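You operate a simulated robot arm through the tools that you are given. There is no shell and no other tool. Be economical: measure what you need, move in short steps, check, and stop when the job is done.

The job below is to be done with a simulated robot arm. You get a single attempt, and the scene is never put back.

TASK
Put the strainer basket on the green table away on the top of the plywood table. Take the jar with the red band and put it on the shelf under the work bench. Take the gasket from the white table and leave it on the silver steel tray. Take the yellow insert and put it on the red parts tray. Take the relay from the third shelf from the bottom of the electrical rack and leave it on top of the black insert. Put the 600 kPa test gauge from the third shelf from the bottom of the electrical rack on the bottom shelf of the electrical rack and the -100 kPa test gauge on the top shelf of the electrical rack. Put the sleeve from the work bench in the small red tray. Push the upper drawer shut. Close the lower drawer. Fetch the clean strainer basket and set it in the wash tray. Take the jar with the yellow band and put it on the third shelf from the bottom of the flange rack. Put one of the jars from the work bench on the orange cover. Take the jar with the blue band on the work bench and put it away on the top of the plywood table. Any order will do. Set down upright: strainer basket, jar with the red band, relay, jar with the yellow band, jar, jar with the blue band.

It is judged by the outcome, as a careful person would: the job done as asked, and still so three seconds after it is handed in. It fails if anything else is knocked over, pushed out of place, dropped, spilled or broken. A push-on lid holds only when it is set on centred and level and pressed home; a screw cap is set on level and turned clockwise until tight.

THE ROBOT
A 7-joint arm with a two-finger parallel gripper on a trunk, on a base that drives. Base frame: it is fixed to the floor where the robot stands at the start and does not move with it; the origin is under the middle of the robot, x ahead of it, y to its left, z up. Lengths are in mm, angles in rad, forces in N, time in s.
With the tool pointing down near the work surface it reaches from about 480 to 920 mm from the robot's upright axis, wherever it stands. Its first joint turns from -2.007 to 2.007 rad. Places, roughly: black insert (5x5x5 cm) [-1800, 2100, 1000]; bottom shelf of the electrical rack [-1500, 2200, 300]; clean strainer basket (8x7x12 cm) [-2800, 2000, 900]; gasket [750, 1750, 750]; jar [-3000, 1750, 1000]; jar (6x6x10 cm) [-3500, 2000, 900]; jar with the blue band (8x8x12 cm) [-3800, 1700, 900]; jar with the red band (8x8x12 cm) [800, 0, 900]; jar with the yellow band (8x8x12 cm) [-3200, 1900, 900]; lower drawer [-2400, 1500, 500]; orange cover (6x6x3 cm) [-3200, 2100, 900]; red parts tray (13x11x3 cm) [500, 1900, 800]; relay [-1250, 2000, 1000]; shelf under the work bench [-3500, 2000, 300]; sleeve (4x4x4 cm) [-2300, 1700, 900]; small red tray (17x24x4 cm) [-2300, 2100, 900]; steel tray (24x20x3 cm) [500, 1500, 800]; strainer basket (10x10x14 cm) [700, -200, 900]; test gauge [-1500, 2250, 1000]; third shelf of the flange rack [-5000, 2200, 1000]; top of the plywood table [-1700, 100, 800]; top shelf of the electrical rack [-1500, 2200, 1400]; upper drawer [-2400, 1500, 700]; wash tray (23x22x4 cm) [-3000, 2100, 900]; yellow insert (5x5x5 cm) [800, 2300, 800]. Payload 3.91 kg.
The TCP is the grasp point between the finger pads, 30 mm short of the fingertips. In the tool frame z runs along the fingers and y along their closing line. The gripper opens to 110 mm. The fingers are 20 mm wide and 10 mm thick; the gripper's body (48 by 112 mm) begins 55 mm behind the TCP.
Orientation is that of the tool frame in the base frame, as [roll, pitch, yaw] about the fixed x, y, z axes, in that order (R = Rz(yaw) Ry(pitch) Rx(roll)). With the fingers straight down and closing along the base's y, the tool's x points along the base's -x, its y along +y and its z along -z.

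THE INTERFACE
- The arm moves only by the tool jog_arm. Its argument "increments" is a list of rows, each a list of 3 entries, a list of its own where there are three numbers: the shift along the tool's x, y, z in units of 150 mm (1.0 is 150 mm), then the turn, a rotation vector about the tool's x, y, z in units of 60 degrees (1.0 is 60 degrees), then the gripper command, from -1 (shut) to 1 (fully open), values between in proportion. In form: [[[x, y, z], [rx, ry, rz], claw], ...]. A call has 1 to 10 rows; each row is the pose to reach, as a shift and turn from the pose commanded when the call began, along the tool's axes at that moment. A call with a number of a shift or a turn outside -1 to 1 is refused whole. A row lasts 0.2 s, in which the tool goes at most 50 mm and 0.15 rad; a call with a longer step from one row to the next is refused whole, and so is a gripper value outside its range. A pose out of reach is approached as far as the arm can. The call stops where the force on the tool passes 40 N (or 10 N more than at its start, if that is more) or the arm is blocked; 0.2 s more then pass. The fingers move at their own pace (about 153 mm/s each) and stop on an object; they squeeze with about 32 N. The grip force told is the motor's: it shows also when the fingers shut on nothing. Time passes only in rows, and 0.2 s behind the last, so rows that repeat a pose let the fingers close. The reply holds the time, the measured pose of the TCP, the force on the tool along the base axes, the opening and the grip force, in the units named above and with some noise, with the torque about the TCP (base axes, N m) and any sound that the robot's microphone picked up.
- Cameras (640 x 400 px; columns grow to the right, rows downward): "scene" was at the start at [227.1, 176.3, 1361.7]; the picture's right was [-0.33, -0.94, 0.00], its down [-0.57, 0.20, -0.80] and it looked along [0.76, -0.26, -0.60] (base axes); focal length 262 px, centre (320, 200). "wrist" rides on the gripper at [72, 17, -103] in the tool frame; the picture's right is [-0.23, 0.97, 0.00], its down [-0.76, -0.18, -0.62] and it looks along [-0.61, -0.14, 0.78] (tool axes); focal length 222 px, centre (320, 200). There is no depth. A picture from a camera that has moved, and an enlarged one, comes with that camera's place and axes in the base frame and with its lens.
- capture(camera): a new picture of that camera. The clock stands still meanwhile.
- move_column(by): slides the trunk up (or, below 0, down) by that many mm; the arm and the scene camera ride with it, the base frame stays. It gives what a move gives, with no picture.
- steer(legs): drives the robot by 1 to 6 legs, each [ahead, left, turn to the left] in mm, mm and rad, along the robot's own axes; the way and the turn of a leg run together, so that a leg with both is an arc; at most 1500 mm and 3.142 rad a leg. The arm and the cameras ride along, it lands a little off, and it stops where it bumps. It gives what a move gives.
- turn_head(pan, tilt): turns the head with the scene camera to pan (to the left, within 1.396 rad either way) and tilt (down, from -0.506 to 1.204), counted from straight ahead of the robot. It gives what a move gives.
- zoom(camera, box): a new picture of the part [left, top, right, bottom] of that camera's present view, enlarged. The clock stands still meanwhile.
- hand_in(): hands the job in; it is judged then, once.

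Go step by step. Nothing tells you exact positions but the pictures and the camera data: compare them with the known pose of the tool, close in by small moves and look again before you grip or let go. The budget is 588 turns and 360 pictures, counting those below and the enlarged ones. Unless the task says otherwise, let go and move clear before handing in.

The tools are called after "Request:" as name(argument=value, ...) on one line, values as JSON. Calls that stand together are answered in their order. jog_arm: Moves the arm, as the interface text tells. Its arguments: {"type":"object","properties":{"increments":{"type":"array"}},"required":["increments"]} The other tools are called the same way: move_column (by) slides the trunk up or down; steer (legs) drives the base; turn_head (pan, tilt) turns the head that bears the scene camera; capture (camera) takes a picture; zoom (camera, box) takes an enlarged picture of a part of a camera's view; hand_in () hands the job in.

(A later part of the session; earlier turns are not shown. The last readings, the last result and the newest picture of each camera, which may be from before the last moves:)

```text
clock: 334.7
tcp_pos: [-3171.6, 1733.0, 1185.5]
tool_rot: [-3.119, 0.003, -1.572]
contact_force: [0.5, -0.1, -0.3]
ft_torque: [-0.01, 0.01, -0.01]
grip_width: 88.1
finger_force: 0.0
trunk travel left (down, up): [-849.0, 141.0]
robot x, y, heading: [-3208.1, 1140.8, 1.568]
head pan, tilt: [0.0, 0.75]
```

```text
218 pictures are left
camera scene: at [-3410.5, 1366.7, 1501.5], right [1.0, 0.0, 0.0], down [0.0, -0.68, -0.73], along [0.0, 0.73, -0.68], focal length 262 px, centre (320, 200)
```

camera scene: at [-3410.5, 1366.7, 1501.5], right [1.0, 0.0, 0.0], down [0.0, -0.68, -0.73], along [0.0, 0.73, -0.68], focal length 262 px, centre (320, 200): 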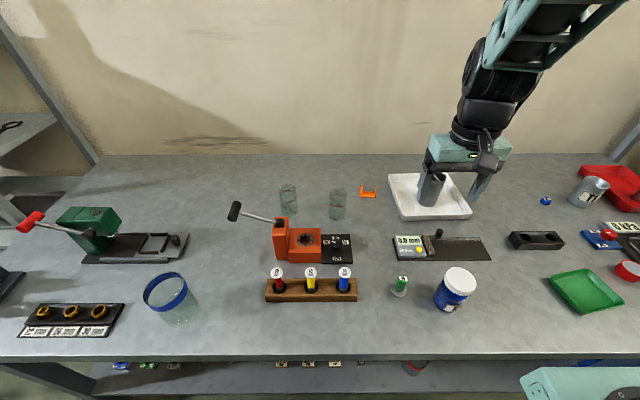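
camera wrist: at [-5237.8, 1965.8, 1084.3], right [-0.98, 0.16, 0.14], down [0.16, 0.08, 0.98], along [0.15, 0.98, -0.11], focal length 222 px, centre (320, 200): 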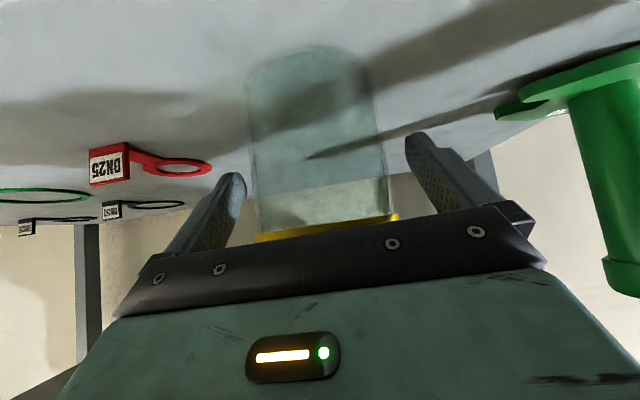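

Request:
zoom(camera="scene", box=[310, 170, 400, 226])

Request:
steer(legs=[[32, 30, 0]])

Request:
zoom(camera="scene", box=[310, 170, 400, 226])

```text
7.11 times, centred on (355, 198) of scene
camera zoom: at [-3410.5, 1366.7, 1501.5], right [1.0, 0.0, 0.0], down [0.0, -0.68, -0.73], along [0.0, 0.73, -0.68], focal length 1860 px, centre (71, 214)
```

zoom: 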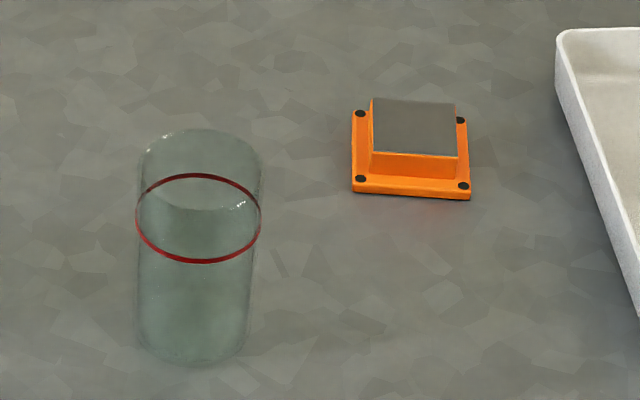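

```text
clock: 335.6
tcp_pos: [-3201.5, 1766.0, 1185.3]
tool_rot: [-3.119, 0.002, -1.571]
contact_force: [1.1, 0.1, 0.3]
ft_torque: [0.01, 0.0, 0.01]
grip_width: 87.9
finger_force: 0.0
trunk travel left (down, up): [-849.0, 141.0]
robot x, y, heading: [-3238.8, 1171.3, 1.569]
head pan, tilt: [0.0, 0.75]
```

```text
7.11 times, centred on (355, 198) of scene
camera zoom: at [-3440.3, 1397.8, 1501.6], right [1.0, 0.0, 0.0], down [0.0, -0.68, -0.73], along [0.0, 0.73, -0.68], focal length 1860 px, centre (71, 214)
```

zoom: 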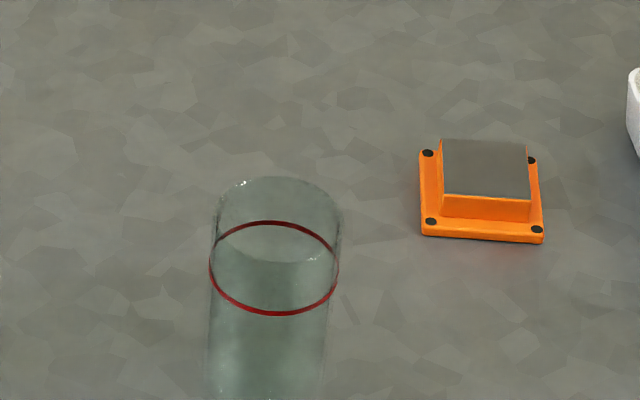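

Cover top centre is (−3236,2080) at z≈895; the chosen plain jar is at (−3353,1971), rim z≈965. I move above the jar.

Request:
jog_arm(increments=[[[-0.17, 0.25, 0], [0, 0, 0], 0.6], [[-0.34, 0.5, 0], [0, 0, 0], 0.6], [[-0.51, 0.75, 0], [0, 0, 0], 0.6], [[-0.68, 1.0, 0], [0, 0, 0], 0.6]])

Request:
jog_arm(increments=[[[-0.17, 0, 0.24], [0, 0, 0], 0.6], [[-0.34, 0, 0.48], [0, 0, 0], 0.6], [[-0.51, 0, 0.72], [0, 0, 0], 0.6], [[-0.687, 0.01, 0.94], [0, 0, 0], 0.6], [[-0.687, 0.01, 0.94], [0, 0, 0], 0.6]])

Request:
capture(camera="wrist")

Request:
capture(camera="scene")

```text
clock: 336.6
tcp_pos: [-3350.2, 1866.3, 1184.4]
tool_rot: [-3.118, 0.003, -1.572]
contact_force: [0.1, 0.0, 0.4]
ft_torque: [0.03, 0.01, -0.02]
grip_width: 88.0
finger_force: 0.1
trunk travel left (down, up): [-849.0, 141.0]
robot x, y, heading: [-3236.9, 1173.5, 1.572]
head pan, tilt: [0.0, 0.75]
```

```text
clock: 337.8
tcp_pos: [-3350.4, 1970.7, 1043.4]
tool_rot: [-3.119, 0.0, -1.571]
contact_force: [-0.2, -0.6, 0.1]
ft_torque: [0.02, -0.04, 0.03]
grip_width: 87.9
finger_force: 0.0
trunk travel left (down, up): [-849.0, 141.0]
robot x, y, heading: [-3235.8, 1173.6, 1.57]
head pan, tilt: [0.0, 0.75]
```

```text
215 pictures are left
camera wrist: at [-3368.8, 1898.0, 1145.8], right [-0.97, 0.23, -0.02], down [0.16, 0.76, 0.63], along [0.16, 0.61, -0.78], focal length 222 px, centre (320, 200)
```

wrist: 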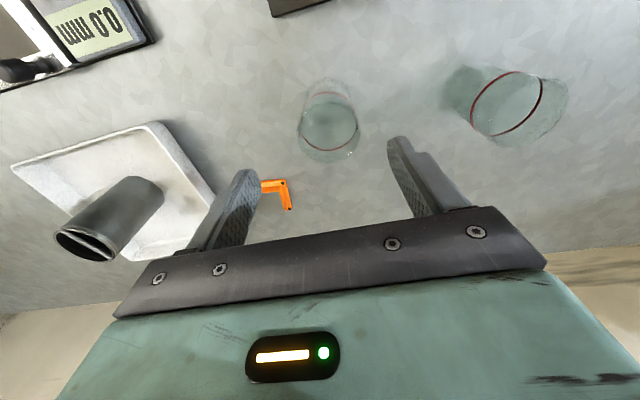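

```text
214 pictures are left
camera scene: at [-3440.4, 1398.1, 1501.5], right [1.0, 0.0, 0.0], down [0.0, -0.68, -0.73], along [0.0, 0.73, -0.68], focal length 262 px, centre (320, 200)
```

scene: 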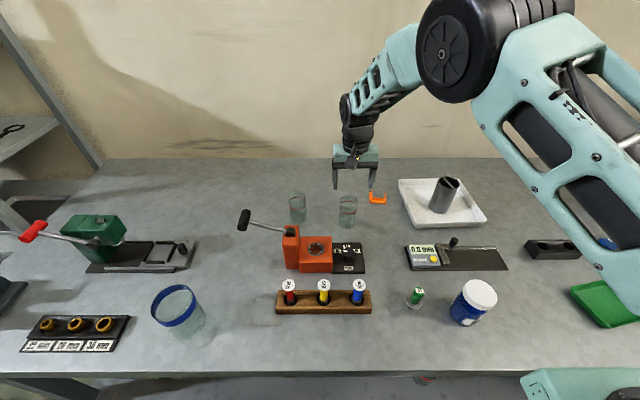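

Request:
jog_arm(increments=[[[0, 0.02, 0.2], [0, 0, 0], 0.6], [[0, 0.02, 0.4], [0, 0, 0], 0.6], [[0, 0.02, 0.6], [0, 0, 0], 0.6], [[0, 0.02, 0.7], [0, 0, 0], 0.6], [[0, 0.02, 0.74], [0, 0, 0], 0.6], [[0, 0.02, 0.74], [0, 0, 0], 0.6]])

Request:
capture(camera="wrist")

```text
clock: 339.2
tcp_pos: [-3350.3, 1971.9, 930.1]
tool_rot: [-3.12, 0.002, -1.571]
contact_force: [0.6, -0.4, -0.6]
ft_torque: [0.0, -0.01, 0.01]
grip_width: 88.1
finger_force: 0.0
trunk travel left (down, up): [-849.0, 141.0]
robot x, y, heading: [-3239.9, 1170.4, 1.568]
head pan, tilt: [0.0, 0.75]
```

```text
213 pictures are left
camera wrist: at [-3369.0, 1899.2, 1033.1], right [-0.97, 0.23, -0.02], down [0.16, 0.76, 0.63], along [0.16, 0.61, -0.78], focal length 222 px, centre (320, 200)
```

wrist: 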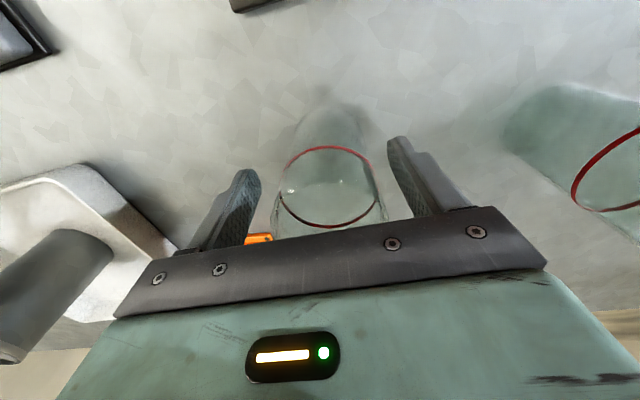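

Jar is between the fingers. I grip and lift.

Request:
jog_arm(increments=[[[0, 0, 0], [0, 0, 0], 0.2], [[0, 0, 0], [0, 0, 0], -1], [[0, 0, 0], [0, 0, 0], -1], [[0, 0, 0], [0, 0, 0], -1], [[0, 0, -0.1], [0, 0, 0], -1], [[0, 0, -0.3], [0, 0, 0], -1], [[0, 0, -0.6], [0, 0, 0], -1], [[0, 0, -0.7], [0, 0, 0], -1]])

Request:
capture(camera="scene")

Request:
capture(camera="wrist")

```text
clock: 341.0
tcp_pos: [-3352.5, 1970.7, 1036.5]
tool_rot: [-3.118, 0.001, -1.571]
contact_force: [0.3, -0.7, -2.4]
ft_torque: [0.01, 0.01, 0.01]
grip_width: 55.1
finger_force: 31.6
trunk travel left (down, up): [-849.0, 141.0]
robot x, y, heading: [-3236.8, 1171.8, 1.568]
head pan, tilt: [0.0, 0.75]
```

```text
212 pictures are left
camera scene: at [-3440.5, 1398.2, 1501.5], right [1.0, 0.0, 0.0], down [0.0, -0.68, -0.73], along [0.0, 0.73, -0.68], focal length 262 px, centre (320, 200)
```

scene: 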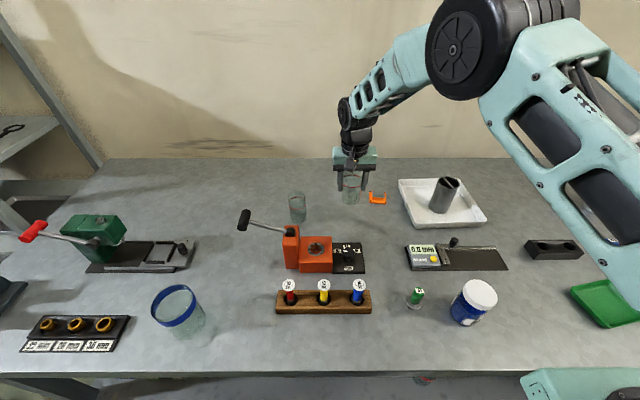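

```text
211 pictures are left
camera wrist: at [-3371.2, 1898.4, 1138.1], right [-0.97, 0.23, -0.02], down [0.16, 0.76, 0.63], along [0.16, 0.61, -0.78], focal length 222 px, centre (320, 200)
```

wrist: 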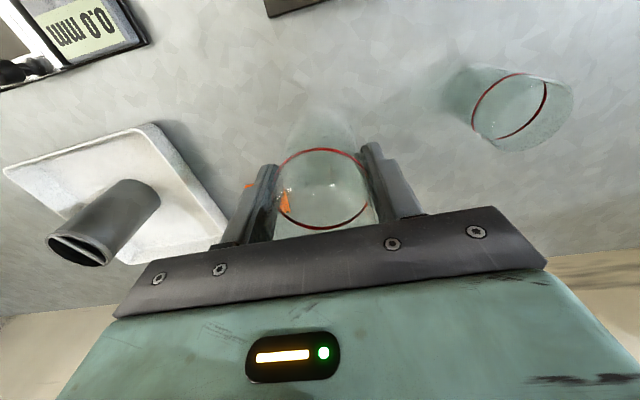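

Request:
jog_arm(increments=[[[-0.18, -0.194, 0], [0, 0, 0], -1], [[-0.364, -0.388, 0], [0, 0, 0], -1], [[-0.546, -0.582, 0], [0, 0, 0], -1], [[-0.729, -0.777, 0], [0, 0, 0], -1], [[-0.729, -0.777, 0.2], [0, 0, 0], -1], [[-0.729, -0.777, 0.2], [0, 0, 0], -1]])

Request:
capture(camera="wrist")

Request:
zoom(camera="scene", box=[320, 140, 448, 220])

```text
clock: 342.4
tcp_pos: [-3236.7, 2080.4, 1007.4]
tool_rot: [-3.12, 0.002, -1.57]
contact_force: [0.0, -1.0, -1.2]
ft_torque: [-0.01, 0.07, 0.0]
grip_width: 54.6
finger_force: 32.1
trunk travel left (down, up): [-849.0, 141.0]
robot x, y, heading: [-3238.8, 1172.7, 1.566]
head pan, tilt: [0.0, 0.75]
```

```text
210 pictures are left
camera wrist: at [-3254.2, 2008.2, 1110.1], right [-0.97, 0.23, -0.02], down [0.16, 0.76, 0.63], along [0.16, 0.61, -0.78], focal length 222 px, centre (320, 200)
```

wrist: 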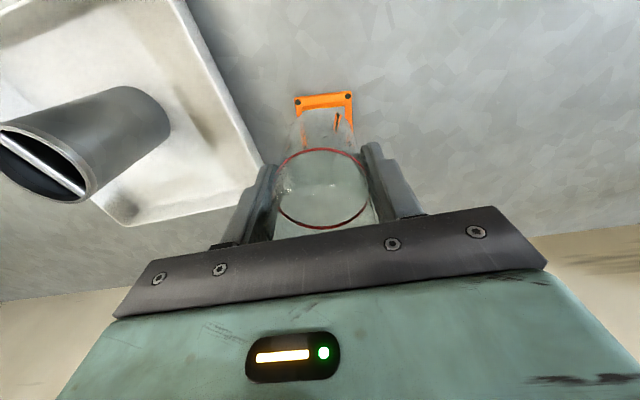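

```text
5.00 times, centred on (384, 180) of scene
camera zoom: at [-3440.4, 1398.3, 1501.5], right [1.0, 0.0, 0.0], down [0.0, -0.68, -0.73], along [0.0, 0.73, -0.68], focal length 1308 px, centre (0, 300)
```

zoom: 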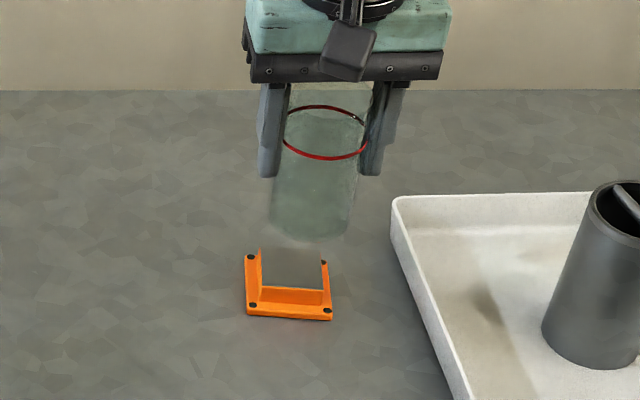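

Alignment is within a few mm. I lower onto the cover in fine steps.

Request:
jog_arm(increments=[[[-0.03, 0.01, 0.12], [0, 0, 0], -1], [[-0.03, 0.01, 0.22], [0, 0, 0], -1], [[-0.03, 0.01, 0.25], [0, 0, 0], -1], [[-0.03, 0.01, 0.265], [0, 0, 0], -1], [[-0.03, 0.01, 0.28], [0, 0, 0], -1], [[-0.03, 0.01, 0.295], [0, 0, 0], -1], [[-0.03, 0.01, 0.31], [0, 0, 0], -1], [[-0.03, 0.01, 0.322], [0, 0, 0], -1], [[-0.03, 0.01, 0.334], [0, 0, 0], -1]])

Request:
zoom(camera="scene", box=[320, 140, 448, 220])

Request:
capture(camera="wrist")

```text
clock: 344.4
tcp_pos: [-3235.5, 2085.4, 959.3]
tool_rot: [-3.12, 0.001, -1.571]
contact_force: [0.4, 0.0, -1.6]
ft_torque: [0.01, -0.02, -0.01]
grip_width: 54.8
finger_force: 31.8
trunk travel left (down, up): [-849.0, 141.0]
robot x, y, heading: [-3236.0, 1172.0, 1.567]
head pan, tilt: [0.0, 0.75]
```

```text
5.00 times, centred on (384, 180) of scene
camera zoom: at [-3440.4, 1398.2, 1501.5], right [1.0, 0.0, 0.0], down [0.0, -0.68, -0.73], along [0.0, 0.73, -0.68], focal length 1308 px, centre (0, 300)
```

zoom: 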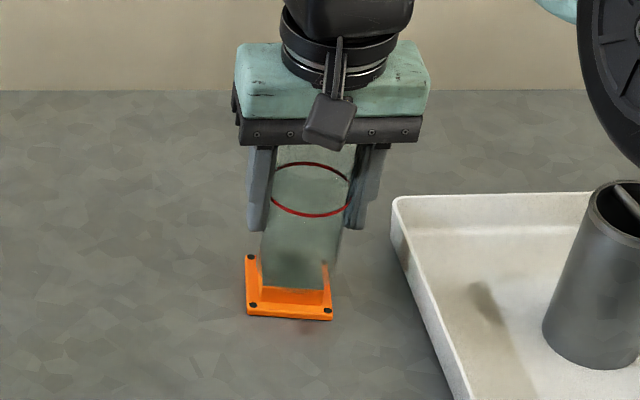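

```text
207 pictures are left
camera wrist: at [-3254.5, 2012.9, 1060.7], right [-0.97, 0.23, -0.02], down [0.16, 0.76, 0.63], along [0.16, 0.61, -0.78], focal length 222 px, centre (320, 200)
```

wrist: 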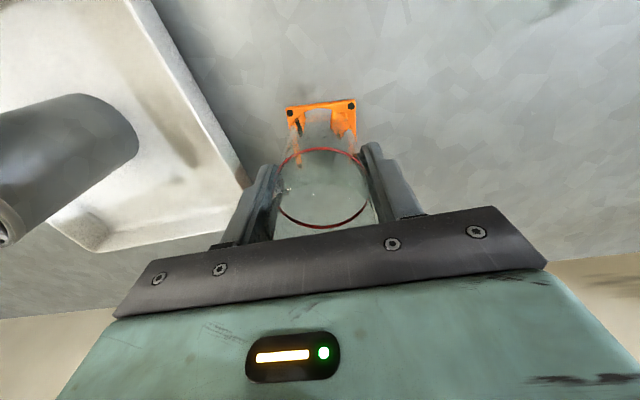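

Request:
jog_arm(increments=[[[0, 0.01, 0.012], [0, 0, 0], -1], [[0, 0.01, 0.024], [0, 0, 0], -1], [[0, 0.01, 0.036], [0, 0, 0], -1], [[0, 0.01, 0.048], [0, 0, 0], -1], [[0, 0.01, 0.06], [0, 0, 0], -1], [[0, 0.01, 0.072], [0, 0, 0], -1], [[0, 0.01, 0.084], [0, 0, 0], -1], [[0, 0.01, 0.096], [0, 0, 0], -1], [[0, 0.01, 0.108], [0, 0, 0], -1]])

Request:
zoom(camera="scene", box=[340, 150, 420, 200])

```text
clock: 346.4
tcp_pos: [-3236.3, 2085.0, 942.5]
tool_rot: [-3.119, 0.004, -1.57]
contact_force: [-4.6, 0.6, 20.2]
ft_torque: [0.12, 0.68, 0.04]
grip_width: 51.4
finger_force: 32.3
trunk travel left (down, up): [-849.0, 141.0]
robot x, y, heading: [-3236.5, 1169.3, 1.571]
head pan, tilt: [0.0, 0.75]
```

```text
8.00 times, centred on (380, 175) of scene
camera zoom: at [-3440.7, 1397.1, 1501.7], right [1.0, 0.0, 0.0], down [0.0, -0.68, -0.73], along [0.0, 0.73, -0.68], focal length 2092 px, centre (-160, 400)
```

zoom: 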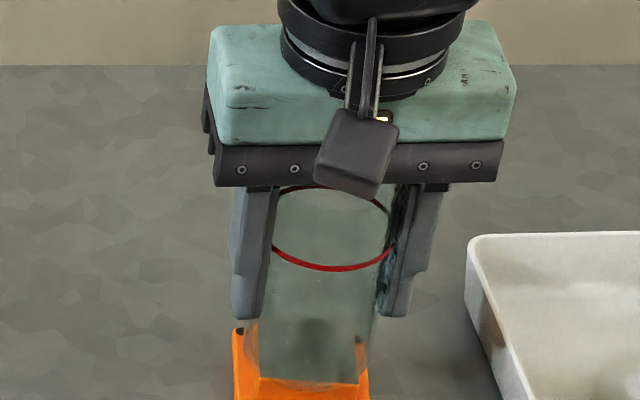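

Contact came lower than expected, so the cover top is lower (~z 880) and its centre is nearer (−3233,2096). I lift, shift 10 mm and set down again.

Request:
jog_arm(increments=[[[0, 0, -0.06], [0, 0, 0], -1], [[-0.035, -0.01, -0.08], [0, 0, 0], -1], [[-0.07, -0.02, -0.08], [0, 0, 0], -1], [[-0.07, -0.02, -0.08], [0, 0, 0], -1]])

Request:
zoom(camera="scene", box=[340, 150, 420, 200])

Request:
zoom(camera="wrist", box=[260, 70, 388, 150])

```text
clock: 347.4
tcp_pos: [-3232.8, 2095.8, 953.9]
tool_rot: [-3.118, 0.003, -1.571]
contact_force: [-0.9, 0.3, -0.6]
ft_torque: [-0.01, 0.02, 0.02]
grip_width: 51.4
finger_force: 31.7
trunk travel left (down, up): [-849.0, 141.0]
robot x, y, heading: [-3238.7, 1171.6, 1.57]
head pan, tilt: [0.0, 0.75]
```

```text
8.00 times, centred on (380, 175) of scene
camera zoom: at [-3440.4, 1398.2, 1501.5], right [1.0, 0.0, 0.0], down [0.0, -0.68, -0.73], along [0.0, 0.73, -0.68], focal length 2092 px, centre (-160, 400)
```

zoom: 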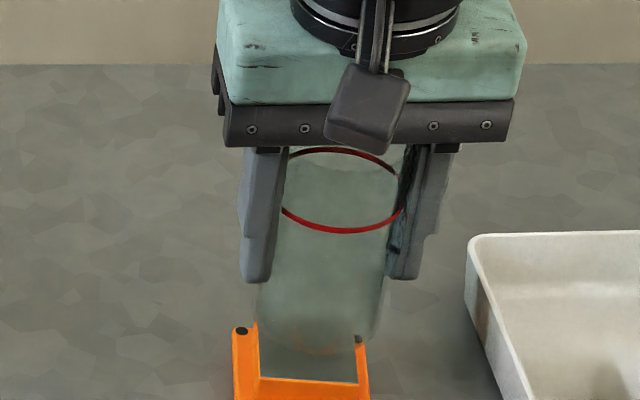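

```text
5.00 times, centred on (324, 110) of wrist
camera zoom: at [-3252.1, 2023.0, 1056.3], right [-0.97, 0.23, -0.02], down [0.16, 0.76, 0.63], along [0.16, 0.61, -0.78], focal length 1111 px, centre (300, 650)
```

zoom: 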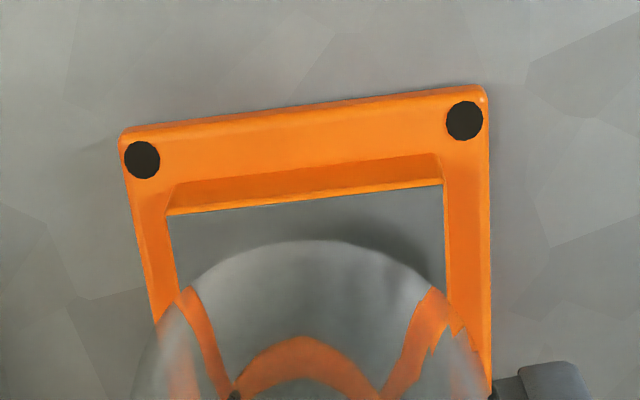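

Comparing jar and cover in the same pictures, the jar is about 10 mm too far and 6 mm right. I shift back accordingly and check again.

Request:
jog_arm(increments=[[[0.035, 0.02, 0], [0, 0, 0], -1], [[0.067, 0.04, 0], [0, 0, 0], -1], [[0.067, 0.04, 0.03], [0, 0, 0], -1], [[0.067, 0.04, 0.03], [0, 0, 0], -1]])

Request:
zoom(camera="scene", box=[340, 150, 420, 200])

Request:
zoom(camera="wrist", box=[260, 70, 388, 150])

```text
clock: 348.4
tcp_pos: [-3239.4, 2085.2, 949.5]
tool_rot: [-3.119, 0.003, -1.571]
contact_force: [-0.1, -0.1, -1.4]
ft_torque: [-0.01, -0.01, -0.02]
grip_width: 51.6
finger_force: 31.1
trunk travel left (down, up): [-849.0, 141.0]
robot x, y, heading: [-3239.4, 1172.4, 1.564]
head pan, tilt: [0.0, 0.75]
```

```text
8.00 times, centred on (380, 175) of scene
camera zoom: at [-3440.4, 1398.2, 1501.5], right [1.0, 0.0, 0.0], down [0.0, -0.68, -0.73], along [0.0, 0.73, -0.68], focal length 2092 px, centre (-160, 400)
```

zoom: 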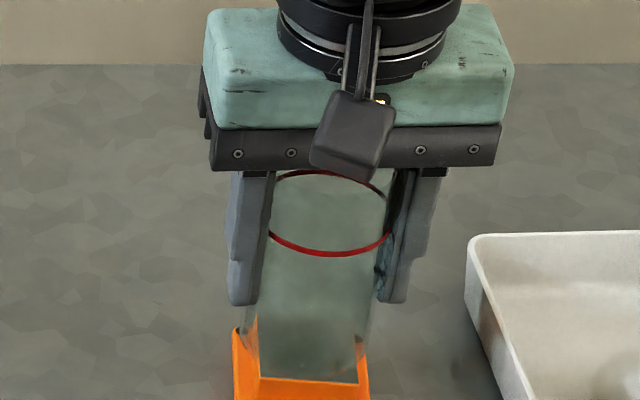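

```text
5.00 times, centred on (324, 110) of wrist
camera zoom: at [-3258.3, 2013.0, 1051.8], right [-0.97, 0.23, -0.02], down [0.16, 0.76, 0.63], along [0.16, 0.61, -0.78], focal length 1111 px, centre (300, 650)
```

zoom: 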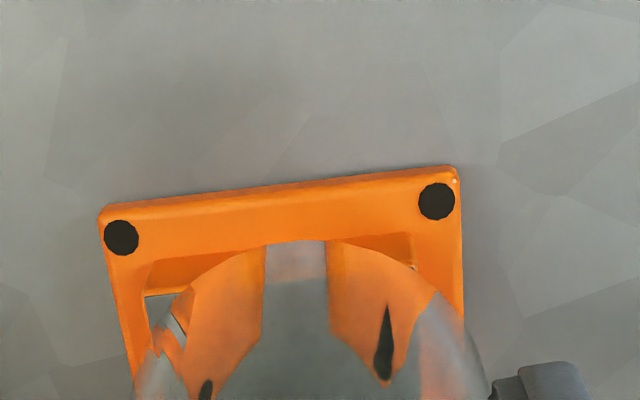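

Request:
jog_arm(increments=[[[0, -0.023, 0.012], [0, 0, 0], -1], [[0, -0.023, 0.024], [0, 0, 0], -1], [[0, -0.023, 0.036], [0, 0, 0], -1], [[0, -0.023, 0.046], [0, 0, 0], -1], [[0, -0.023, 0.055], [0, 0, 0], -1]])

```text
clock: 349.6
tcp_pos: [-3236.4, 2085.5, 943.4]
tool_rot: [-3.116, 0.004, -1.571]
contact_force: [0.6, 0.3, 3.5]
ft_torque: [-0.02, 0.04, -0.03]
grip_width: 51.6
finger_force: 32.2
trunk travel left (down, up): [-849.0, 141.0]
robot x, y, heading: [-3235.8, 1172.7, 1.571]
head pan, tilt: [0.0, 0.75]
```

Light contact. I open gently and check before rising.

Request:
jog_arm(increments=[[[0, 0, 0.005], [0, 0, 0], 0.1], [[0, 0, 0.005], [0, 0, 0], 0.3], [[0, 0, 0.005], [0, 0, 0], 0.5]])

Request:
zoom(camera="scene", box=[340, 150, 420, 200])

Request:
capture(camera="wrist")

```text
clock: 350.4
tcp_pos: [-3235.4, 2084.6, 940.9]
tool_rot: [-3.118, 0.003, -1.571]
contact_force: [0.3, 0.0, -1.2]
ft_torque: [0.0, -0.01, 0.02]
grip_width: 82.4
finger_force: 0.1
trunk travel left (down, up): [-849.0, 141.0]
robot x, y, heading: [-3239.3, 1172.2, 1.566]
head pan, tilt: [0.0, 0.75]
```

```text
8.00 times, centred on (380, 175) of scene
camera zoom: at [-3440.4, 1398.1, 1501.5], right [1.0, 0.0, 0.0], down [0.0, -0.68, -0.73], along [0.0, 0.73, -0.68], focal length 2092 px, centre (-160, 400)
```

zoom: 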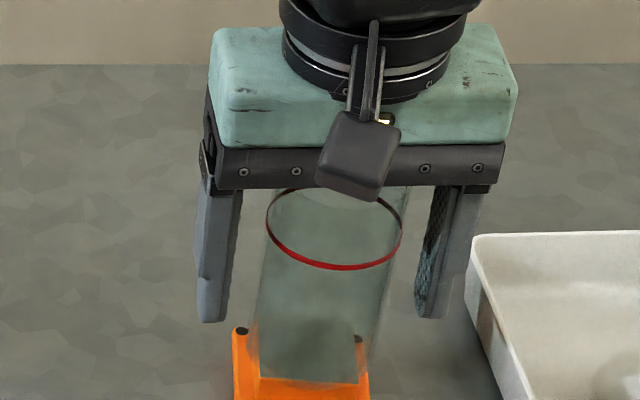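

```text
200 pictures are left
camera wrist: at [-3255.1, 2012.6, 1043.3], right [-0.97, 0.23, -0.02], down [0.16, 0.76, 0.63], along [0.16, 0.61, -0.78], focal length 222 px, centre (320, 200)
```

wrist: 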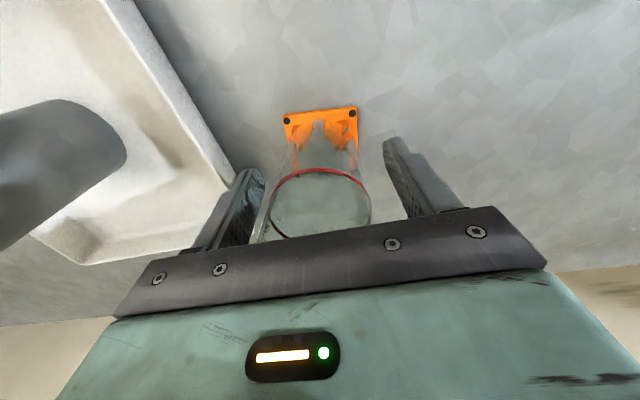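

Request:
jog_arm(increments=[[[0, 0, -0.1], [0, 0, 0], 0.5], [[0, 0, -0.3], [0, 0, 0], 0.5], [[0, 0, -0.6], [0, 0, 0], 0.5], [[0, 0, -0.9], [0, 0, 0], 0.5], [[0, 0, -1], [0, 0, 0], 0.5]])

Request:
zoom(camera="scene", box=[320, 140, 448, 220])

Request:
capture(camera="wrist")

```text
clock: 351.6
tcp_pos: [-3241.1, 2083.8, 1091.3]
tool_rot: [-3.119, 0.003, -1.57]
contact_force: [-1.2, 0.2, 0.1]
ft_torque: [-0.01, 0.02, 0.02]
grip_width: 82.7
finger_force: 0.1
trunk travel left (down, up): [-849.0, 141.0]
robot x, y, heading: [-3239.9, 1175.0, 1.575]
head pan, tilt: [0.0, 0.75]
```

```text
5.00 times, centred on (384, 180) of scene
camera zoom: at [-3440.5, 1398.1, 1501.5], right [1.0, 0.0, 0.0], down [0.0, -0.68, -0.73], along [0.0, 0.73, -0.68], focal length 1308 px, centre (0, 300)
```

zoom: 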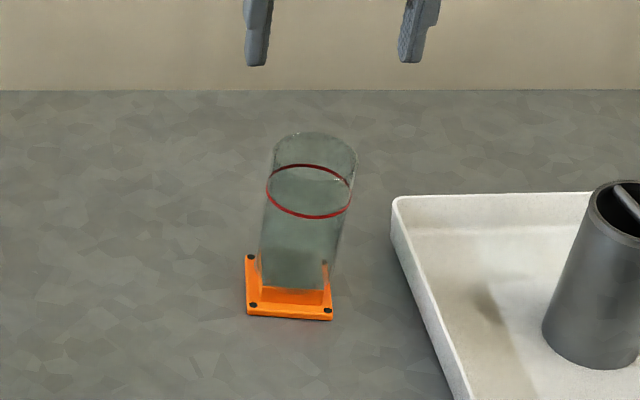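

```text
198 pictures are left
camera wrist: at [-3258.9, 2012.8, 1192.6], right [-0.97, 0.23, -0.02], down [0.16, 0.76, 0.63], along [0.16, 0.61, -0.78], focal length 222 px, centre (320, 200)
```

wrist: 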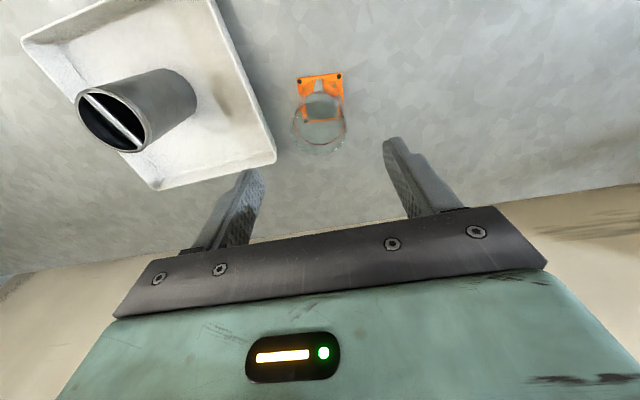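

The jar stands on the orange cover. Next the blue-band jar near (−3746,1647): I rise, shift left, and retract over it.

Request:
jog_arm(increments=[[[0, 0, -0.3], [0, 0, 0], 1], [[0, 0, -0.6], [0, 0, 0], 1], [[0.1, 0, -0.7], [0, 0, 0], 1]])

Request:
steer(legs=[[-70, 508, 0]])

Request:
jog_arm(increments=[[[0.28, 0, 0], [0, 0, 0], 1], [[0.56, 0, 0], [0, 0, 0], 1], [[0.82, 0, 0], [0, 0, 0], 1]])

Request:
jog_arm(increments=[[[0.28, 0, 0], [0, 0, 0], 1], [[0.56, 0, 0], [0, 0, 0], 1], [[0.82, 0, 0], [0, 0, 0], 1]])

Request:
capture(camera="scene")

Request:
capture(camera="wrist")

```text
clock: 352.4
tcp_pos: [-3239.9, 2070.2, 1194.3]
tool_rot: [-3.12, 0.002, -1.571]
contact_force: [0.1, -0.3, 0.1]
ft_torque: [-0.03, 0.01, 0.03]
grip_width: 110.0
finger_force: 0.1
trunk travel left (down, up): [-849.0, 141.0]
robot x, y, heading: [-3238.5, 1173.5, 1.568]
head pan, tilt: [0.0, 0.75]
```

```text
clock: 355.4
tcp_pos: [-3744.6, 2001.8, 1193.9]
tool_rot: [-3.118, 0.002, -1.576]
contact_force: [0.1, -0.7, -0.7]
ft_torque: [0.02, -0.01, -0.02]
grip_width: 109.9
finger_force: 0.0
trunk travel left (down, up): [-849.0, 141.0]
robot x, y, heading: [-3747.8, 1103.0, 1.566]
head pan, tilt: [0.0, 0.75]
```

```text
clock: 356.2
tcp_pos: [-3745.5, 1879.3, 1193.2]
tool_rot: [-3.118, 0.003, -1.573]
contact_force: [-0.8, 0.2, -0.8]
ft_torque: [-0.06, 0.01, -0.01]
grip_width: 110.0
finger_force: 0.1
trunk travel left (down, up): [-849.0, 141.0]
robot x, y, heading: [-3745.9, 1102.0, 1.568]
head pan, tilt: [0.0, 0.75]
```

```text
clock: 357.0
tcp_pos: [-3746.3, 1755.9, 1191.2]
tool_rot: [-3.119, 0.001, -1.574]
contact_force: [-0.2, 0.8, -0.3]
ft_torque: [-0.02, 0.01, -0.03]
grip_width: 109.9
finger_force: 0.1
trunk travel left (down, up): [-849.0, 141.0]
robot x, y, heading: [-3749.0, 1104.5, 1.562]
head pan, tilt: [0.0, 0.75]
```

```text
197 pictures are left
camera scene: at [-3947.6, 1330.9, 1501.4], right [1.0, -0.01, 0.0], down [0.0, -0.68, -0.73], along [0.0, 0.73, -0.68], focal length 262 px, centre (320, 200)
```

scene: 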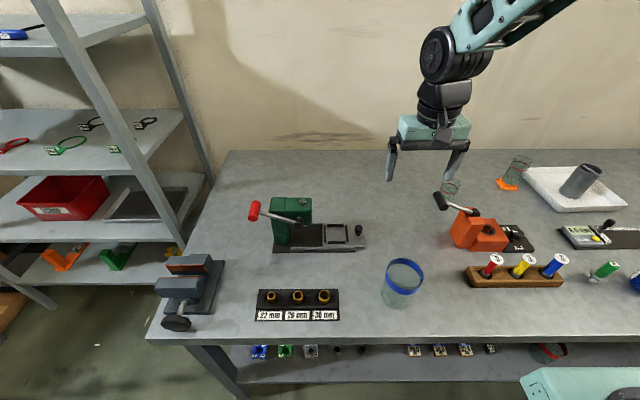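

```text
196 pictures are left
camera wrist: at [-3765.8, 1682.9, 1293.4], right [-0.97, 0.23, -0.02], down [0.17, 0.76, 0.63], along [0.16, 0.61, -0.78], focal length 222 px, centre (320, 200)
```

wrist: 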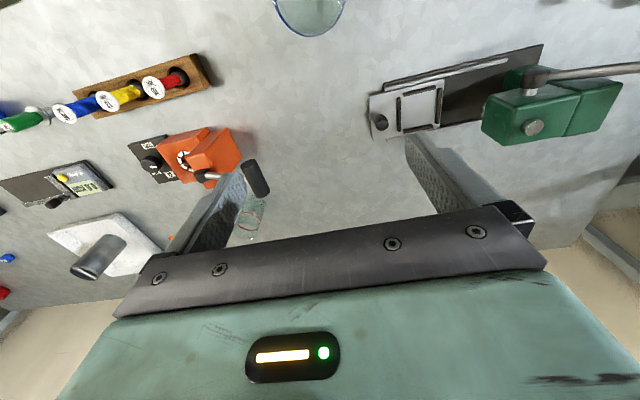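

Request:
jog_arm(increments=[[[0.23, 0.01, 0.15], [0, 0, 0], 1], [[0.46, 0.02, 0.35], [0, 0, 0], 1], [[0.69, 0.04, 0.55], [0, 0, 0], 1], [[0.69, 0.04, 0.85], [0, 0, 0], 1], [[0.69, 0.04, 0.85], [0, 0, 0], 1]])

Request:
capture(camera="wrist")

Request:
zoom(camera="scene", box=[330, 200, 490, 300])

```text
clock: 358.2
tcp_pos: [-3749.2, 1652.2, 1065.2]
tool_rot: [-3.119, 0.003, -1.576]
contact_force: [0.0, 0.2, 0.6]
ft_torque: [0.07, 0.0, 0.01]
grip_width: 109.9
finger_force: 0.1
trunk travel left (down, up): [-849.0, 141.0]
robot x, y, heading: [-3744.4, 1105.7, 1.57]
head pan, tilt: [0.0, 0.75]
```

```text
195 pictures are left
camera wrist: at [-3769.5, 1579.8, 1166.9], right [-0.97, 0.23, -0.02], down [0.17, 0.76, 0.63], along [0.16, 0.61, -0.78], focal length 222 px, centre (320, 200)
```

wrist: 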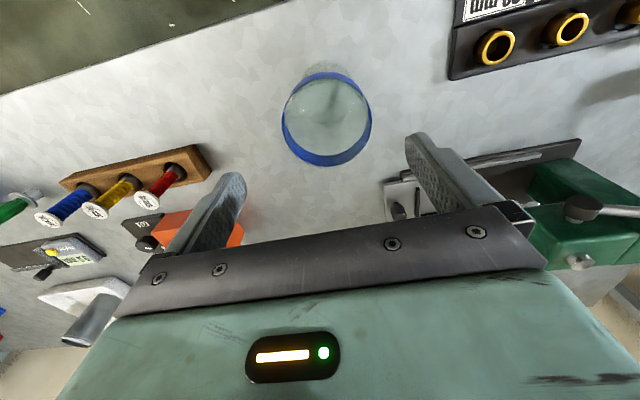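

```text
4.00 times, centred on (410, 250) of scene
camera zoom: at [-3947.6, 1330.4, 1501.5], right [1.0, -0.01, 0.0], down [0.0, -0.68, -0.73], along [0.0, 0.73, -0.68], focal length 1046 px, centre (-40, 0)
```

zoom: 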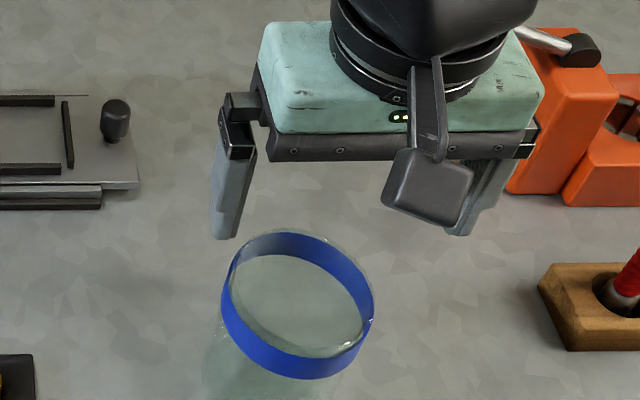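

Request:
jog_arm(increments=[[[0.045, 0.045, 0.1], [0, 0, 0], 1], [[0.045, 0.045, 0.3], [0, 0, 0], 1], [[0.045, 0.045, 0.5], [0, 0, 0], 1], [[0.045, 0.045, 0.7], [0, 0, 0], 1], [[0.045, 0.045, 0.8], [0, 0, 0], 1], [[0.045, 0.045, 0.8], [0, 0, 0], 1]])

Request:
capture(camera="wrist")

Request:
zoom(camera="scene", box=[330, 200, 490, 300])

```text
clock: 359.6
tcp_pos: [-3754.7, 1644.4, 946.3]
tool_rot: [-3.118, 0.002, -1.576]
contact_force: [0.4, 0.6, -0.9]
ft_torque: [-0.02, -0.02, 0.02]
grip_width: 110.1
finger_force: 0.1
trunk travel left (down, up): [-849.0, 141.0]
robot x, y, heading: [-3746.5, 1102.9, 1.566]
head pan, tilt: [0.0, 0.75]
```

```text
193 pictures are left
camera wrist: at [-3773.3, 1572.6, 1048.0], right [-0.97, 0.23, -0.02], down [0.17, 0.76, 0.63], along [0.16, 0.61, -0.78], focal length 222 px, centre (320, 200)
```

wrist: 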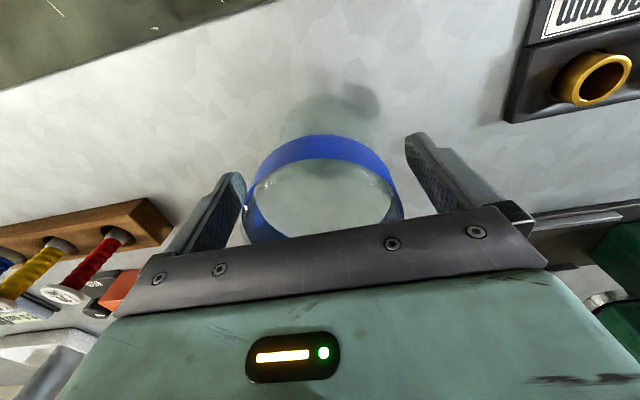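

```text
4.00 times, centred on (410, 250) of scene
camera zoom: at [-3947.6, 1330.4, 1501.5], right [1.0, -0.01, 0.0], down [0.0, -0.68, -0.73], along [0.0, 0.73, -0.68], focal length 1046 px, centre (-40, 0)
```

zoom: 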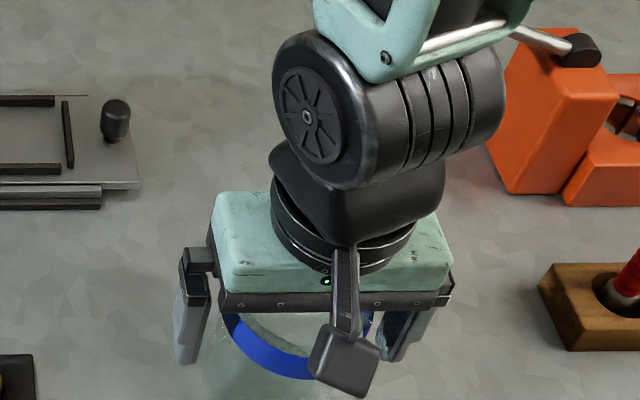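

Request:
jog_arm(increments=[[[0, 0, 0], [0, 0, 0], 0.6], [[0, 0, 0], [0, 0, 0], -1], [[0, 0, 0], [0, 0, 0], -1], [[0, 0, 0], [0, 0, 0], -1], [[0, 0, -0.1], [0, 0, 0], -1], [[0, 0, -0.3], [0, 0, 0], -1], [[0, 0, -0.6], [0, 0, 0], -1], [[0, 0, -0.9], [0, 0, 0], -1], [[0, 0, -1], [0, 0, 0], -1]])

Request:
capture(camera="scene")

```text
clock: 361.6
tcp_pos: [-3757.7, 1646.7, 1096.3]
tool_rot: [-3.121, 0.001, -1.576]
contact_force: [-0.3, 0.0, -1.1]
ft_torque: [-0.05, -0.01, 0.0]
grip_width: 71.8
finger_force: 32.1
trunk travel left (down, up): [-849.0, 141.0]
robot x, y, heading: [-3746.0, 1103.3, 1.567]
head pan, tilt: [0.0, 0.75]
```

```text
191 pictures are left
camera scene: at [-3947.7, 1330.6, 1501.5], right [1.0, -0.01, 0.0], down [0.0, -0.68, -0.73], along [0.0, 0.73, -0.68], focal length 262 px, centre (320, 200)
```

scene: 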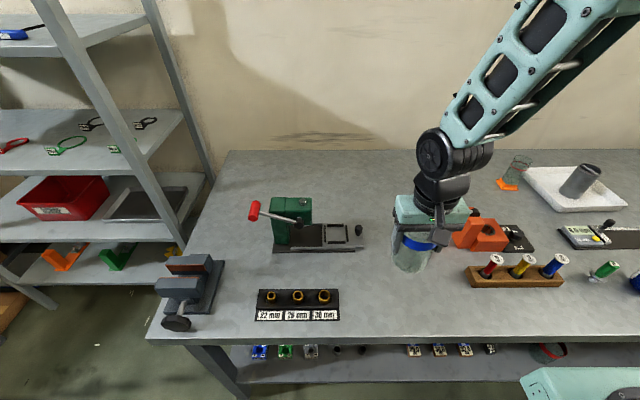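

Blue jar held. I raise, back off, travel right, then turn to face the plywood table from its +y side.

Request:
move_column(by=130)

Request:
steer(legs=[[-230, 0, 0], [0, -1440, 0], [0, 0, -1.57], [0, 0, -1.57]])

Request:
turn_head(pan=0.4, tilt=0.5)

Request:
capture(camera="scene")

```text
clock: 363.2
tcp_pos: [-3757.7, 1645.9, 1224.6]
tool_rot: [-3.12, 0.001, -1.577]
contact_force: [0.1, 0.1, -1.9]
ft_torque: [-0.03, 0.02, -0.04]
grip_width: 71.9
finger_force: 32.1
trunk travel left (down, up): [-979.0, 11.0]
robot x, y, heading: [-3743.5, 1102.8, 1.566]
head pan, tilt: [0.0, 0.75]
```

```text
clock: 379.4
tcp_pos: [-2283.1, 320.8, 1226.0]
tool_rot: [-3.119, 0.003, 1.555]
contact_force: [0.5, -0.4, -1.8]
ft_torque: [0.02, 0.0, -0.02]
grip_width: 71.2
finger_force: 32.3
trunk travel left (down, up): [-979.0, 11.0]
robot x, y, heading: [-2282.7, 859.7, -1.587]
head pan, tilt: [0.0, 0.75]
```

```text
clock: 380.3
tcp_pos: [-2281.5, 320.1, 1226.2]
tool_rot: [-3.118, 0.001, 1.555]
contact_force: [0.1, -0.4, -0.9]
ft_torque: [0.02, -0.01, -0.04]
grip_width: 71.3
finger_force: 32.0
trunk travel left (down, up): [-979.0, 11.0]
robot x, y, heading: [-2286.7, 860.5, -1.589]
head pan, tilt: [0.4, 0.499]
```

```text
190 pictures are left
camera scene: at [-2047.5, 631.5, 1653.4], right [-0.93, -0.37, 0.0], down [-0.18, 0.44, -0.88], along [0.33, -0.81, -0.48], focal length 262 px, centre (320, 200)
```

scene: 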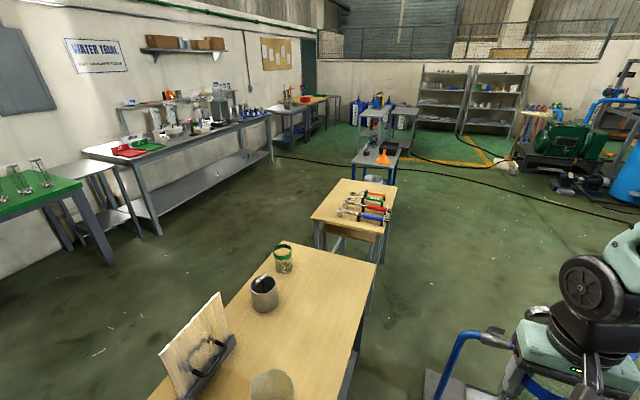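

Request:
steer(legs=[[0, 485, 0.018], [90, 0, 0]])

Request:
turn_head(pan=0.2, tilt=0.75)

Request:
capture(camera="scene")

Request:
capture(camera="wrist")

```text
clock: 383.9
tcp_pos: [-1790.8, 225.7, 1226.3]
tool_rot: [-3.119, -0.001, 1.574]
contact_force: [-0.9, 0.0, -1.0]
ft_torque: [0.03, 0.02, 0.01]
grip_width: 71.2
finger_force: 31.8
trunk travel left (down, up): [-979.0, 11.0]
robot x, y, heading: [-1802.4, 767.1, -1.572]
head pan, tilt: [0.4, 0.499]
```

```text
clock: 384.6
tcp_pos: [-1789.1, 226.2, 1224.9]
tool_rot: [-3.118, 0.003, 1.574]
contact_force: [0.1, 0.6, -1.1]
ft_torque: [0.02, -0.03, 0.0]
grip_width: 71.0
finger_force: 31.9
trunk travel left (down, up): [-979.0, 11.0]
robot x, y, heading: [-1802.7, 767.6, -1.573]
head pan, tilt: [0.201, 0.75]
```

```text
189 pictures are left
camera scene: at [-1580.2, 545.0, 1631.6], right [-0.98, -0.2, 0.0], down [-0.14, 0.67, -0.73], along [0.15, -0.72, -0.68], focal length 262 px, centre (320, 200)
```

scene: 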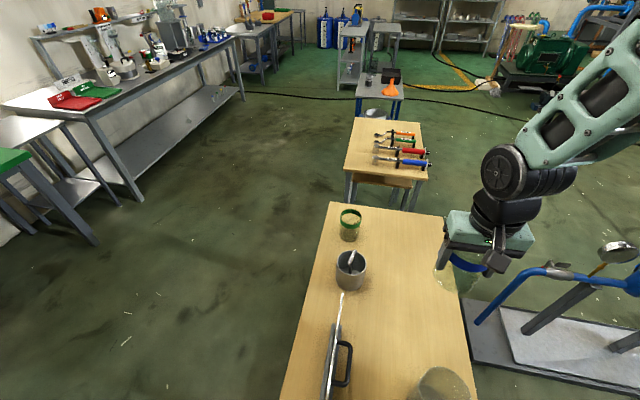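

```text
188 pictures are left
camera wrist: at [-1770.2, 299.2, 1328.3], right [0.97, -0.22, -0.02], down [-0.16, -0.76, 0.63], along [-0.16, -0.61, -0.78], focal length 222 px, centre (320, 200)
```

wrist: 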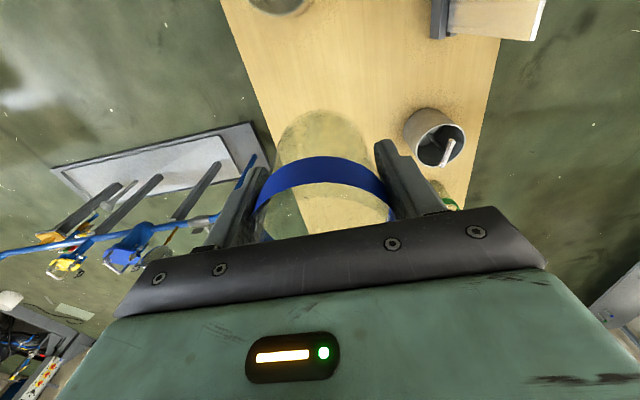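

The target spot (−1770,120) is clear. I move over it and lower.

Request:
jog_arm(increments=[[[-0.24, 0.04, 0], [0, 0, 0], -1], [[-0.47, 0.08, 0], [0, 0, 0], -1], [[-0.707, 0.127, 0], [0, 0, 0], -1]])

Request:
move_column(by=-250)

Request:
capture(camera="scene")

Request:
capture(camera="wrist")

```text
clock: 385.4
tcp_pos: [-1770.6, 121.7, 1225.3]
tool_rot: [-3.117, 0.003, 1.575]
contact_force: [-0.4, 0.7, -1.6]
ft_torque: [0.03, -0.02, 0.0]
grip_width: 71.0
finger_force: 31.9
trunk travel left (down, up): [-979.0, 11.0]
robot x, y, heading: [-1809.7, 769.4, -1.568]
head pan, tilt: [0.201, 0.75]
```

```text
clock: 388.0
tcp_pos: [-1771.0, 119.9, 976.0]
tool_rot: [-3.119, 0.002, 1.574]
contact_force: [0.5, 0.1, -1.1]
ft_torque: [0.04, -0.02, 0.01]
grip_width: 70.9
finger_force: 31.7
trunk travel left (down, up): [-729.0, 261.0]
robot x, y, heading: [-1804.4, 769.0, -1.564]
head pan, tilt: [0.201, 0.75]
```

```text
187 pictures are left
camera scene: at [-1580.2, 545.0, 1381.6], right [-0.98, -0.2, 0.0], down [-0.14, 0.67, -0.73], along [0.15, -0.72, -0.68], focal length 262 px, centre (320, 200)
```

scene: 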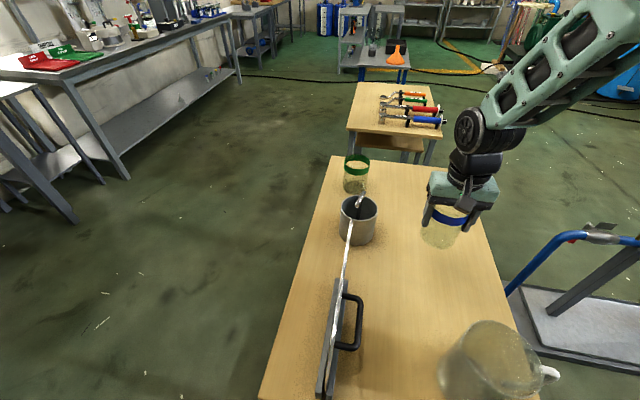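

```text
186 pictures are left
camera wrist: at [-1751.8, 193.9, 1078.0], right [0.97, -0.22, -0.02], down [-0.16, -0.76, 0.63], along [-0.16, -0.61, -0.78], focal length 222 px, centre (320, 200)
```

wrist: 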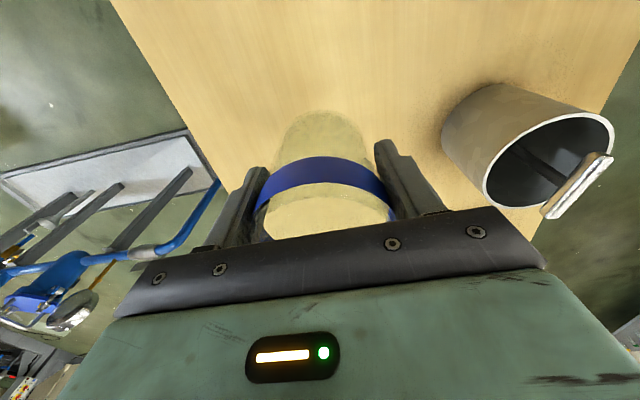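

Request:
jog_arm(increments=[[[0, 0, 0.25], [0, 0, 0], -1], [[0, 0, 0.5], [0, 0, 0], -1], [[0, 0, 0.57], [0, 0, 0], -1], [[0, 0, 0.59], [0, 0, 0], -1], [[0, 0, 0.61], [0, 0, 0], -1], [[0, 0, 0.63], [0, 0, 0], -1], [[0, 0, 0.65], [0, 0, 0], -1], [[0, 0, 0.67], [0, 0, 0], -1], [[0, 0, 0.69], [0, 0, 0], -1], [[0, 0, 0.71], [0, 0, 0], -1]])

Request:
zoom(camera="scene", box=[360, 150, 520, 250])

```text
clock: 390.2
tcp_pos: [-1774.7, 120.7, 869.9]
tool_rot: [-3.117, 0.004, 1.575]
contact_force: [1.1, 1.2, 20.7]
ft_torque: [-0.23, -0.78, 0.05]
grip_width: 69.4
finger_force: 31.8
trunk travel left (down, up): [-729.0, 261.0]
robot x, y, heading: [-1804.9, 767.1, -1.572]
head pan, tilt: [0.201, 0.75]
```

```text
4.00 times, centred on (440, 200) of scene
camera zoom: at [-1580.3, 545.9, 1381.7], right [-0.98, -0.2, 0.0], down [-0.14, 0.67, -0.73], along [0.15, -0.72, -0.68], focal length 1046 px, centre (-160, 200)
```

zoom: 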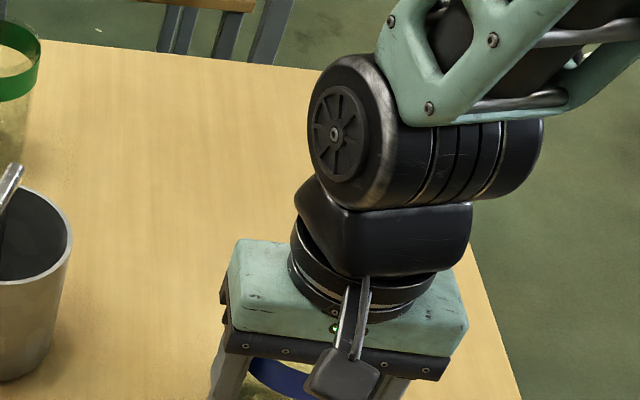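

Contact. I release and rise.

Request:
jog_arm(increments=[[[0, 0, -0.01], [0, 0, 0], 0.4], [[0, 0, -0.01], [0, 0, 0], 1], [[0, 0, -0.01], [0, 0, 0], 1], [[0, 0, -0.15], [0, 0, 0], 1], [[0, 0, -0.4], [0, 0, 0], 1], [[0, 0, -0.7], [0, 0, 0], 1], [[0, 0, -1], [0, 0, 0], 1]])

Request:
move_column(by=200)

Request:
capture(camera="scene")

```text
clock: 391.8
tcp_pos: [-1771.0, 120.8, 1019.6]
tool_rot: [-3.118, 0.001, 1.574]
contact_force: [-0.4, 0.0, 0.2]
ft_torque: [0.04, 0.01, -0.01]
grip_width: 109.8
finger_force: 0.1
trunk travel left (down, up): [-729.0, 261.0]
robot x, y, heading: [-1805.2, 767.0, -1.567]
head pan, tilt: [0.201, 0.75]
```

```text
clock: 394.0
tcp_pos: [-1770.9, 120.9, 1220.6]
tool_rot: [-3.12, 0.002, 1.574]
contact_force: [-0.2, -0.1, 0.5]
ft_torque: [-0.02, -0.01, 0.04]
grip_width: 109.9
finger_force: 0.1
trunk travel left (down, up): [-929.0, 61.0]
robot x, y, heading: [-1808.6, 770.3, -1.57]
head pan, tilt: [0.201, 0.75]
```

```text
184 pictures are left
camera scene: at [-1580.2, 545.1, 1581.5], right [-0.98, -0.2, 0.0], down [-0.14, 0.67, -0.73], along [0.15, -0.72, -0.68], focal length 262 px, centre (320, 200)
```

scene: 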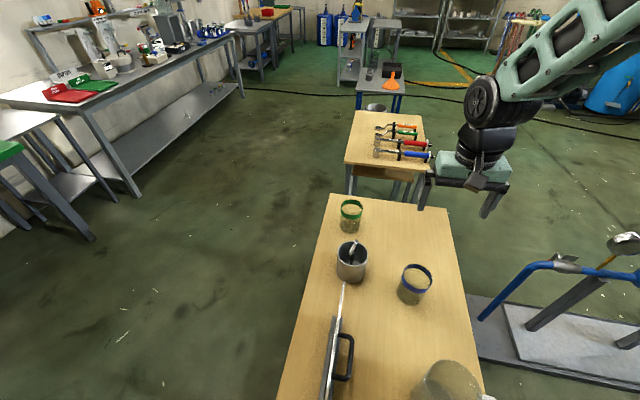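

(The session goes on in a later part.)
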